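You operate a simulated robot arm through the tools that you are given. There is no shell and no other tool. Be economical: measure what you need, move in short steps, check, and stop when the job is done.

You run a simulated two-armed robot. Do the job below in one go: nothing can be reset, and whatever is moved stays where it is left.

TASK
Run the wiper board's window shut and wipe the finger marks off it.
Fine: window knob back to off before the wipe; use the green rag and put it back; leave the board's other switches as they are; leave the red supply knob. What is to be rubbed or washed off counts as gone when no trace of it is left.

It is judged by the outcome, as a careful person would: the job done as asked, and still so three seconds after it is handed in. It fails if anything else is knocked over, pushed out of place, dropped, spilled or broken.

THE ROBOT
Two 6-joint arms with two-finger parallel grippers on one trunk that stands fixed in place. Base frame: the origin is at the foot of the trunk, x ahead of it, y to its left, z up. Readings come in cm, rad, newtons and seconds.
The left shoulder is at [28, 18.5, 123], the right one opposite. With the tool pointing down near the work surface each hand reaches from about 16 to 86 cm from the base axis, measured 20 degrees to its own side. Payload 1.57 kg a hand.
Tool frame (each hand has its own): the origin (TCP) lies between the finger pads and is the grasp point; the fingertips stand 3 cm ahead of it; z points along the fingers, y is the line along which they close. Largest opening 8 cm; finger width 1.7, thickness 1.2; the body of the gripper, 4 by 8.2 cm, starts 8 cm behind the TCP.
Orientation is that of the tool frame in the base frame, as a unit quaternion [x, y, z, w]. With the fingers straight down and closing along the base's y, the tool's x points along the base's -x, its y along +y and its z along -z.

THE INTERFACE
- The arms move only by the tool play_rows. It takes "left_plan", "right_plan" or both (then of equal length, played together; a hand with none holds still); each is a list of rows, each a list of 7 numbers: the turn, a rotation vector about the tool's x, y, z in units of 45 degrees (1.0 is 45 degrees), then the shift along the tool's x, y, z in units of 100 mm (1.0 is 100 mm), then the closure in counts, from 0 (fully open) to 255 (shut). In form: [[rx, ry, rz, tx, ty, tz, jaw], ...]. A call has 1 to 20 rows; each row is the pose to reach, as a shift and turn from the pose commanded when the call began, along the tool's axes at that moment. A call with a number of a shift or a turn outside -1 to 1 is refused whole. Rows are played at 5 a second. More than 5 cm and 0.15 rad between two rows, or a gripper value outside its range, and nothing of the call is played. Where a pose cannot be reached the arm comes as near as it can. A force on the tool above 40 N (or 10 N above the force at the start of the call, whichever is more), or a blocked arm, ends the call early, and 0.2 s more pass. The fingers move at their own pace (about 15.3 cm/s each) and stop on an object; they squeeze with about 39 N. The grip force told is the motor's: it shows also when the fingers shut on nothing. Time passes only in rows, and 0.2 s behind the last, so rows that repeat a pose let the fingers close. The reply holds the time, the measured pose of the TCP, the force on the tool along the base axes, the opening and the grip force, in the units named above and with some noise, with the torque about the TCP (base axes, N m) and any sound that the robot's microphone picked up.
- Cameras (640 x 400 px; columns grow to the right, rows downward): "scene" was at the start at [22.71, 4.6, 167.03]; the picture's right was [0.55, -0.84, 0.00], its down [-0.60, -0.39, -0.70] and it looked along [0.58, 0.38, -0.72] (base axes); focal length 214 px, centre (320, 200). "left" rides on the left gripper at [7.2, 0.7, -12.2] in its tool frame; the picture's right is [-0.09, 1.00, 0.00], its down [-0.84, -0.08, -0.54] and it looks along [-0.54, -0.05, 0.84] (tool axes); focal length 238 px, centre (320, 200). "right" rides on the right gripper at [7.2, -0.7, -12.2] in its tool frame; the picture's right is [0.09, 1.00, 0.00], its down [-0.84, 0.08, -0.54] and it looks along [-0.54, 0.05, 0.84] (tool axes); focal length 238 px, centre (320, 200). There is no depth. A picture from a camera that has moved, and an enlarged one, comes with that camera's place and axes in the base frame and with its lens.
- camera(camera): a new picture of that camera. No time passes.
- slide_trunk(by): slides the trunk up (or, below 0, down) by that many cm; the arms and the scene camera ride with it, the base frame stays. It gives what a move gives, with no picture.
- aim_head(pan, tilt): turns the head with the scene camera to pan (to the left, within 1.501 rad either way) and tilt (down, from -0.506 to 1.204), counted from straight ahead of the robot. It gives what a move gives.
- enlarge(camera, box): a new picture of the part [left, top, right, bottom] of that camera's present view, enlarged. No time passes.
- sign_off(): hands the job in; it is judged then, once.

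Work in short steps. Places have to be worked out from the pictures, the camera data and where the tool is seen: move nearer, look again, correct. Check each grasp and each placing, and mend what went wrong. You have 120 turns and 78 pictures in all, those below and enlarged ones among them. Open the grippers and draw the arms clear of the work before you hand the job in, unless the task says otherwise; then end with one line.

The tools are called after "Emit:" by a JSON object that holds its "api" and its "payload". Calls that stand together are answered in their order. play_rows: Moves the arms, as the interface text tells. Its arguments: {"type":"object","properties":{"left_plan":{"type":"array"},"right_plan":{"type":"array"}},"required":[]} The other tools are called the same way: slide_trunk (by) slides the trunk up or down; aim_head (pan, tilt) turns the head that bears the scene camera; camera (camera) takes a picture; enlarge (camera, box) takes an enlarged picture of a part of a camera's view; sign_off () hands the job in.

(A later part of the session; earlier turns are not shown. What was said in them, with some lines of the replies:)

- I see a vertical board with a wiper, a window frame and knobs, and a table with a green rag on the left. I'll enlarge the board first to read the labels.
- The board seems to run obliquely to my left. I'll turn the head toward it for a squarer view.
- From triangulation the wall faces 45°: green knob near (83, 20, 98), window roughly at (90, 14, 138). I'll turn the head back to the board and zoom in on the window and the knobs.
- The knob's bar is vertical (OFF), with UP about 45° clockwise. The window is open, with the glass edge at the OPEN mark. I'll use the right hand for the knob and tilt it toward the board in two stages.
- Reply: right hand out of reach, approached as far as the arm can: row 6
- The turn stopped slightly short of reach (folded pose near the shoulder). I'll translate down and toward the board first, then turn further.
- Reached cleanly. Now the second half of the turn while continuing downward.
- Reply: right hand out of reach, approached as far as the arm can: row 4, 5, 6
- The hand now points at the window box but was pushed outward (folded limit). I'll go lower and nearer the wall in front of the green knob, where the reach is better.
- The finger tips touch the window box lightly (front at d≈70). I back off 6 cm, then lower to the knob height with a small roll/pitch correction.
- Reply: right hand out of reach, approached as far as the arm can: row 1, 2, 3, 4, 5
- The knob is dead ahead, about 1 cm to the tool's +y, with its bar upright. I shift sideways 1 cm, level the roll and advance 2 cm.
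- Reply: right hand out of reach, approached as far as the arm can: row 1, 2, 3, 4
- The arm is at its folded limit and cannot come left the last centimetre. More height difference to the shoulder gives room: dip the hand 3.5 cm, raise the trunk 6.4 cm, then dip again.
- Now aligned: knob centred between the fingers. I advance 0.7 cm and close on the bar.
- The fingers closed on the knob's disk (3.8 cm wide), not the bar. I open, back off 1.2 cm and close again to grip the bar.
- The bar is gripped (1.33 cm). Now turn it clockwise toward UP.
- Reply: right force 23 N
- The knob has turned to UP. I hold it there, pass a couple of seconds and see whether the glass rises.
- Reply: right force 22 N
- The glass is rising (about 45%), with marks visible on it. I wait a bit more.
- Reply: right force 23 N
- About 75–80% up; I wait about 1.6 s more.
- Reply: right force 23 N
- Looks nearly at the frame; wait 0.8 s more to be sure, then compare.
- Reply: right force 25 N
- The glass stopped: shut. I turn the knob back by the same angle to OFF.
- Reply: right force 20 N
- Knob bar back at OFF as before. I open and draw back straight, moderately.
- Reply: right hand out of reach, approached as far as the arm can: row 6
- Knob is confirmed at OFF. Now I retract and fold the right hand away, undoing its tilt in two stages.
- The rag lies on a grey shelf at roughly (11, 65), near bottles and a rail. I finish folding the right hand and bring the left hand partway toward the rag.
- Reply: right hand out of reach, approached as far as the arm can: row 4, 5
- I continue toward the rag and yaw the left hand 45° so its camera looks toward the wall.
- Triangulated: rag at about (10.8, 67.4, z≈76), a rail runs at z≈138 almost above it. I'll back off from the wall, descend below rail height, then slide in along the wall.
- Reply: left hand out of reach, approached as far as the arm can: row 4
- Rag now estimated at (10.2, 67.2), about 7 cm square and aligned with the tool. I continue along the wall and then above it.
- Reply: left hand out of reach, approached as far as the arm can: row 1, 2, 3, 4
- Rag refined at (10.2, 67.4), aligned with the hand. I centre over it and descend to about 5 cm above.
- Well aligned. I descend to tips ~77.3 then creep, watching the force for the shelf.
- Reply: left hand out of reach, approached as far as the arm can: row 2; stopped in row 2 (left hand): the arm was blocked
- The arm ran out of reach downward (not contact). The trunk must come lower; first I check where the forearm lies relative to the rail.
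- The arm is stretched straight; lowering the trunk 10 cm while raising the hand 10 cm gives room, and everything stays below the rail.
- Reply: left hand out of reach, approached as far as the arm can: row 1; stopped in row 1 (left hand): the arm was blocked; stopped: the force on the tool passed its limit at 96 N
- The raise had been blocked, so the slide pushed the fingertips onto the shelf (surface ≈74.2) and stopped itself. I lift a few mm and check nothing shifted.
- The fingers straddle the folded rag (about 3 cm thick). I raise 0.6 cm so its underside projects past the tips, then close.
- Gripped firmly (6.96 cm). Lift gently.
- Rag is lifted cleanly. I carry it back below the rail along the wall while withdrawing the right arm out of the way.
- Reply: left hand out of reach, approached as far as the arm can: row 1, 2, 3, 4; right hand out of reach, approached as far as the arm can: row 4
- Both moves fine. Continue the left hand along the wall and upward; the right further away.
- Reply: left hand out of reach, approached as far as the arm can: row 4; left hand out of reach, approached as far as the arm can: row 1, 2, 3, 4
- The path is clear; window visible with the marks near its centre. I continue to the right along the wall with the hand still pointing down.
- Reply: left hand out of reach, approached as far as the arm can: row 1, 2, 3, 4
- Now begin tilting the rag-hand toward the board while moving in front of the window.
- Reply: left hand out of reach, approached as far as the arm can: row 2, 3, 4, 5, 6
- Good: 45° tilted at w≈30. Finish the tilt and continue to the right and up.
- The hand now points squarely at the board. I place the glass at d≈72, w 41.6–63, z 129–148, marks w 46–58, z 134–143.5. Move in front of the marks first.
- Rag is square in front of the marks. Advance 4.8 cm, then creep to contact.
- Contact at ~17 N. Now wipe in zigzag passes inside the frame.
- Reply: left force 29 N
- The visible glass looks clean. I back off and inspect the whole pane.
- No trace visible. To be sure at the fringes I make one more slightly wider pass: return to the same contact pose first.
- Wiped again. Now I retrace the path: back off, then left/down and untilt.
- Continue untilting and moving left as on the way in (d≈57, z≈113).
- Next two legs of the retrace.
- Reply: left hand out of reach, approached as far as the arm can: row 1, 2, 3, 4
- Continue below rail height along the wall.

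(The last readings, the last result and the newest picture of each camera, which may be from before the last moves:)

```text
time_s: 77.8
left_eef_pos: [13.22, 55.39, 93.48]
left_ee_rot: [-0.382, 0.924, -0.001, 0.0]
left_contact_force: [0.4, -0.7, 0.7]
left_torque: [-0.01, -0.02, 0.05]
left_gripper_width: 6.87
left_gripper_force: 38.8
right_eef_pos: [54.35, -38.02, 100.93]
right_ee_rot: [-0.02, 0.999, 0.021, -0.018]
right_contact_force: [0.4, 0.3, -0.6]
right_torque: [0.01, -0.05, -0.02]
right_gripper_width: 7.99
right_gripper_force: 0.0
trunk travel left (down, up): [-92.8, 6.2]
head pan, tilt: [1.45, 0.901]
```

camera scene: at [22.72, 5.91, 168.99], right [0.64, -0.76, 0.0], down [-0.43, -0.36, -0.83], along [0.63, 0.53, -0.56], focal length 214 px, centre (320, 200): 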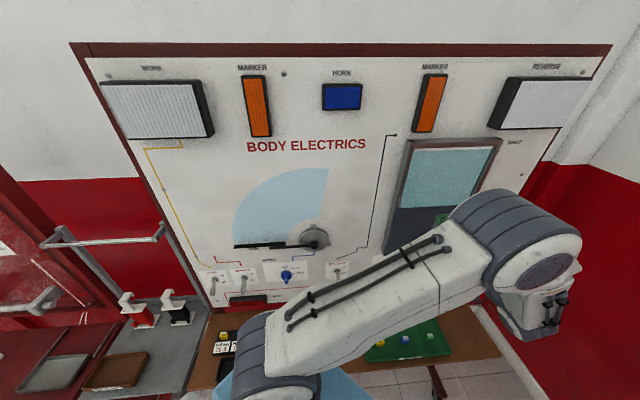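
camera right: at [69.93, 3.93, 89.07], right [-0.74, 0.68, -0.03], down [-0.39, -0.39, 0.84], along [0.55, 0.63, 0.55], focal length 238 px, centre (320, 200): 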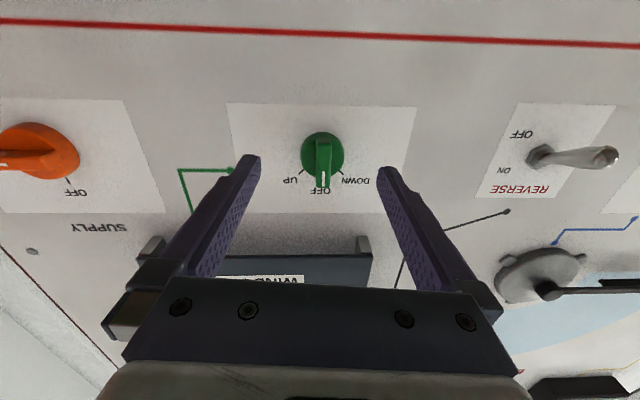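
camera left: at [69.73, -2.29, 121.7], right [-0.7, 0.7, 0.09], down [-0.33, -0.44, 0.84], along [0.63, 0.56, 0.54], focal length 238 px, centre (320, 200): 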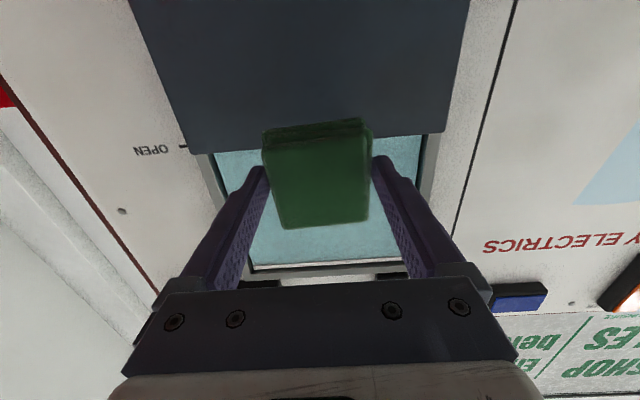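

Move over the original rag spot at z≈89.

Emit:
{"api": "play_rows", "payload": {"left_plan": [[0, 0, 0, -0.1, 0.25, 0.1, 255], [0, 0, 0, -0.2, 0.5, 0.2, 255], [0, 0, 0, -0.4, 0.75, 0.3, 255], [0, 0, 0, -0.6, 1.0, 0.4, 255]]}}

Emit:
{"api": "camera", "payload": {"camera": "left"}}

```text
time_s: 78.8
left_eef_pos: [10.28, 66.9, 89.62]
left_ee_rot: [-0.382, 0.924, 0.0, 0.0]
left_contact_force: [0.5, -0.1, -0.6]
left_torque: [0.02, 0.01, 0.01]
left_gripper_width: 6.87
left_gripper_force: 38.8
right_eef_pos: [54.34, -37.97, 100.85]
right_ee_rot: [-0.021, 0.999, 0.02, -0.018]
right_contact_force: [0.2, 0.1, 0.1]
right_torque: [-0.02, 0.01, 0.0]
right_gripper_width: 8.02
right_gripper_force: 0.1
trunk travel left (down, up): [-92.8, 6.2]
head pan, tilt: [1.45, 0.901]
```

```text
29 pictures are left
camera left: at [4.77, 62.37, 101.68], right [-0.64, 0.77, 0.0], down [0.65, 0.54, 0.54], along [0.42, 0.35, -0.84], focal length 238 px, centre (320, 200)
```

left: 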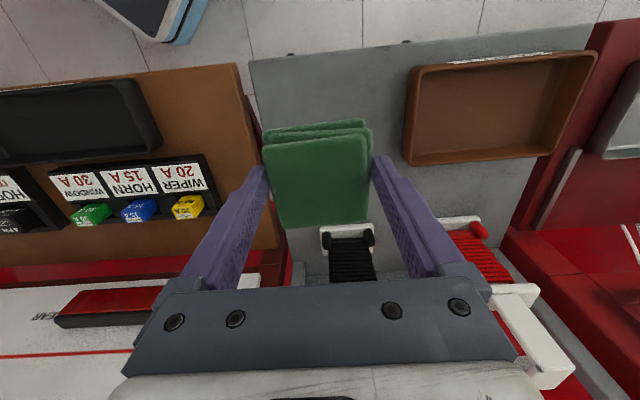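

Shift 0.9 cm left and lower to ~1.5 cm above the shelf, then creep to contact.

Emit:
{"api": "play_rows", "payload": {"left_plan": [[0, 0, 0, 0, 0.087, 0.2, 255], [0, 0, 0, 0, 0.087, 0.5, 255], [0, 0, 0, 0, 0.087, 0.8, 255], [0, 0, 0, 0, 0.087, 1.0, 255]]}}

Emit:
{"api": "play_rows", "payload": {"left_plan": [[0, 0, 0, 0, 0, 0.05, 255], [0, 0, 0, 0, 0, 0.1, 255], [0, 0, 0, 0, 0, 0.14, 255], [0, 0, 0, 0, 0, 0.14, 255]]}}

```text
time_s: 79.8
left_eef_pos: [9.81, 67.57, 79.66]
left_ee_rot: [-0.383, 0.924, 0.0, 0.0]
left_contact_force: [1.0, -0.6, -0.5]
left_torque: [-0.04, -0.02, 0.0]
left_gripper_width: 6.88
left_gripper_force: 38.6
right_eef_pos: [54.31, -38.1, 100.81]
right_ee_rot: [-0.02, 0.999, 0.021, -0.018]
right_contact_force: [-0.6, -0.7, 0.3]
right_torque: [-0.03, -0.01, 0.03]
right_gripper_width: 8.01
right_gripper_force: 0.1
trunk travel left (down, up): [-92.8, 6.2]
head pan, tilt: [1.45, 0.901]
```

```text
time_s: 80.8
left_eef_pos: [9.69, 67.4, 78.44]
left_ee_rot: [-0.383, 0.924, -0.001, 0.001]
left_contact_force: [-0.8, 0.0, -0.5]
left_torque: [0.01, -0.01, 0.02]
left_gripper_width: 6.91
left_gripper_force: 38.6
right_eef_pos: [54.35, -37.92, 100.91]
right_ee_rot: [-0.021, 0.999, 0.02, -0.018]
right_contact_force: [0.4, 0.5, 0.2]
right_torque: [0.01, -0.01, -0.01]
right_gripper_width: 7.99
right_gripper_force: 0.0
trunk travel left (down, up): [-92.8, 6.2]
head pan, tilt: [1.45, 0.901]
```

Not yet touching; creep another few mm.

Emit:
{"api": "play_rows", "payload": {"left_plan": [[0, 0, 0, 0, 0, 0.02, 255], [0, 0, 0, 0, 0, 0.04, 255], [0, 0, 0, 0, 0, 0.04, 255]]}}

```text
time_s: 81.7
left_eef_pos: [9.6, 67.68, 78.2]
left_ee_rot: [-0.381, 0.925, 0.001, 0.0]
left_contact_force: [3.3, -5.9, 19.0]
left_torque: [-0.47, -0.47, -0.06]
left_gripper_width: 6.86
left_gripper_force: 38.9
right_eef_pos: [54.43, -38.18, 100.85]
right_ee_rot: [-0.02, 0.999, 0.02, -0.019]
right_contact_force: [0.4, 0.3, -0.1]
right_torque: [0.03, -0.01, 0.01]
right_gripper_width: 7.99
right_gripper_force: 0.1
trunk travel left (down, up): [-92.8, 6.2]
head pan, tilt: [1.45, 0.901]
stopped in row 3 (left hand): the force on the tool passed its limit at 41 N (the readings are from after the stop); the commanded pose is now the measured one
```

The rag rests on the shelf at the original height. Open and rise straight up.

Emit:
{"api": "play_rows", "payload": {"left_plan": [[0, 0, 0, 0, 0, -0.01, 200], [0, 0, 0, 0, 0, -0.01, 0], [0, 0, 0, 0, 0, -0.01, 0], [0, 0, 0, 0, 0, -0.15, 0], [0, 0, 0, 0, 0, -0.4, 0], [0, 0, 0, 0.1, 0, -0.7, 0], [0, 0, 0, 0.2, 0, -0.9, 0]]}}

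Emit:
{"api": "camera", "payload": {"camera": "left"}}

```text
time_s: 83.3
left_eef_pos: [8.41, 66.04, 87.0]
left_ee_rot: [-0.383, 0.924, 0.001, 0.0]
left_contact_force: [-0.1, -0.6, 0.1]
left_torque: [0.05, 0.0, 0.02]
left_gripper_width: 8.0
left_gripper_force: 0.0
right_eef_pos: [54.35, -37.96, 100.94]
right_ee_rot: [-0.02, 0.999, 0.021, -0.018]
right_contact_force: [0.0, 0.0, 0.0]
right_torque: [0.0, 0.0, 0.03]
right_gripper_width: 8.0
right_gripper_force: 0.0
trunk travel left (down, up): [-92.8, 6.2]
head pan, tilt: [1.45, 0.901]
```

```text
28 pictures are left
camera left: at [2.99, 61.42, 99.14], right [-0.64, 0.77, 0.0], down [0.65, 0.54, 0.54], along [0.42, 0.35, -0.84], focal length 238 px, centre (320, 200)
```

left: 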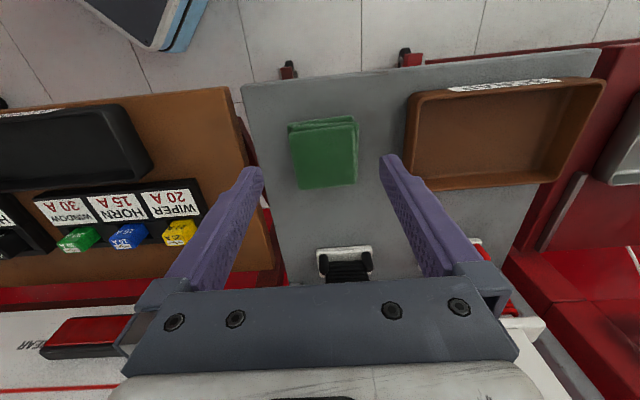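

The rag lies back in its place. I withdraw the left hand along the same path and take a final look at the board.

Emit:
{"api": "play_rows", "payload": {"left_plan": [[0, 0, 0, 0.25, -0.1, -0.1, 0], [0, 0, 0, 0.5, -0.3, -0.2, 0], [0, 0, 0, 0.6, -0.65, -0.35, 0], [0, 0, 0, 0.6, -1.0, -0.5, 0]]}}

Emit:
{"api": "play_rows", "payload": {"left_plan": [[0, 0, 0, 0, -0.25, -0.2, 0], [0, 0, 0, 0, -0.5, -0.4, 0], [0, 0, 0, 0, -0.75, -0.6, 0], [0, 0, 0, 0, -1.0, -0.8, 0]]}}

Emit:
{"api": "aim_head", "payload": {"pan": 0.6, "tilt": 0.65}}

Emit:
{"api": "camera", "payload": {"camera": "scene"}}

Emit:
{"api": "enlarge", "payload": {"camera": "scene", "box": [360, 100, 500, 200]}}

Emit:
{"api": "enlarge", "payload": {"camera": "scene", "box": [260, 190, 480, 330]}}

```text
time_s: 84.3
left_eef_pos: [12.83, 55.49, 92.23]
left_ee_rot: [-0.383, 0.924, 0.001, 0.0]
left_contact_force: [-0.1, -0.7, 0.3]
left_torque: [0.03, 0.0, 0.05]
left_gripper_width: 7.98
left_gripper_force: 0.0
left hand out of reach, approached as far as the arm can: row 1, 2, 3, 4
right_eef_pos: [54.33, -38.03, 100.84]
right_ee_rot: [-0.02, 0.999, 0.021, -0.018]
right_contact_force: [0.5, 0.2, -0.1]
right_torque: [0.01, 0.04, -0.02]
right_gripper_width: 8.01
right_gripper_force: 0.1
trunk travel left (down, up): [-92.8, 6.2]
head pan, tilt: [1.45, 0.901]
```

```text
time_s: 85.3
left_eef_pos: [20.2, 48.7, 99.97]
left_ee_rot: [-0.383, 0.924, 0.001, 0.0]
left_contact_force: [-0.1, 0.0, -0.2]
left_torque: [0.02, 0.02, 0.02]
left_gripper_width: 8.01
left_gripper_force: 0.0
right_eef_pos: [54.34, -38.0, 100.75]
right_ee_rot: [-0.02, 0.999, 0.021, -0.018]
right_contact_force: [-1.1, -0.1, 0.1]
right_torque: [0.04, 0.02, 0.01]
right_gripper_width: 8.03
right_gripper_force: 0.1
trunk travel left (down, up): [-92.8, 6.2]
head pan, tilt: [1.45, 0.901]
```

```text
time_s: 86.5
left_eef_pos: [20.16, 48.65, 99.89]
left_ee_rot: [-0.384, 0.923, 0.0, 0.001]
left_contact_force: [-0.3, 0.4, -0.4]
left_torque: [0.01, -0.02, 0.0]
left_gripper_width: 8.0
left_gripper_force: 0.0
right_eef_pos: [54.31, -38.07, 100.85]
right_ee_rot: [-0.021, 0.999, 0.021, -0.018]
right_contact_force: [-0.4, 0.0, 1.1]
right_torque: [0.01, -0.01, -0.01]
right_gripper_width: 8.0
right_gripper_force: 0.0
trunk travel left (down, up): [-92.8, 6.2]
head pan, tilt: [0.6, 0.649]
```

```text
27 pictures are left
camera scene: at [23.11, 5.13, 168.55], right [0.57, -0.82, 0.0], down [-0.5, -0.34, -0.8], along [0.66, 0.45, -0.6], focal length 214 px, centre (320, 200)
```

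scene: 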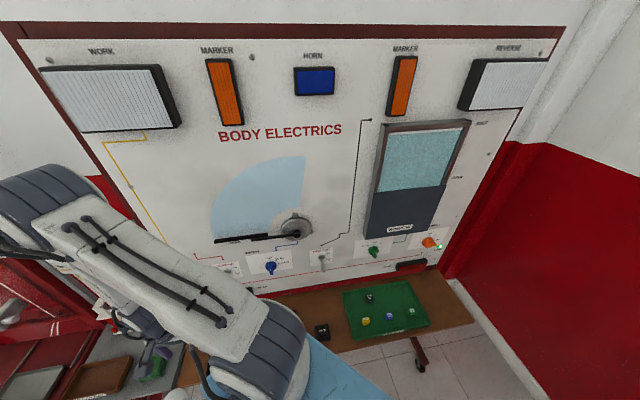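

```text
4.00 times, centred on (430, 150) of scene
camera zoom: at [23.11, 5.13, 168.55], right [0.57, -0.82, 0.0], down [-0.5, -0.34, -0.8], along [0.66, 0.45, -0.6], focal length 858 px, centre (-120, 400)
```

zoom: 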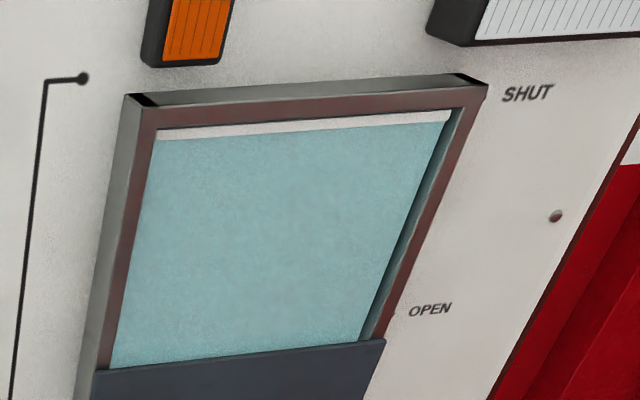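

```text
2.86 times, centred on (370, 260) of scene
camera zoom: at [23.11, 5.13, 168.55], right [0.57, -0.82, 0.0], down [-0.5, -0.34, -0.8], along [0.66, 0.45, -0.6], focal length 613 px, centre (177, 29)
```

zoom: 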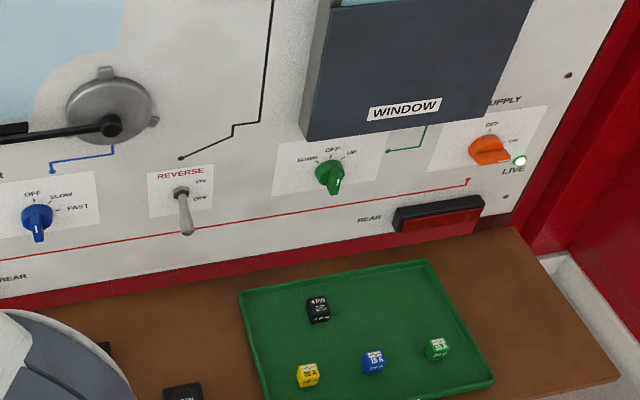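

The window is shut and clean, its knob is at OFF, the other switches are unchanged, the rag is back and both grippers are open and clear. I hand the job in.

Emit:
{"api": "sign_off", "payload": {}}

```text
The job is handed in.
```

The window is shut with its knob back at OFF, and the glass is wiped with no finger marks left that I can see. The green rag is back in its place, and the red supply knob and the other switches are untouched.
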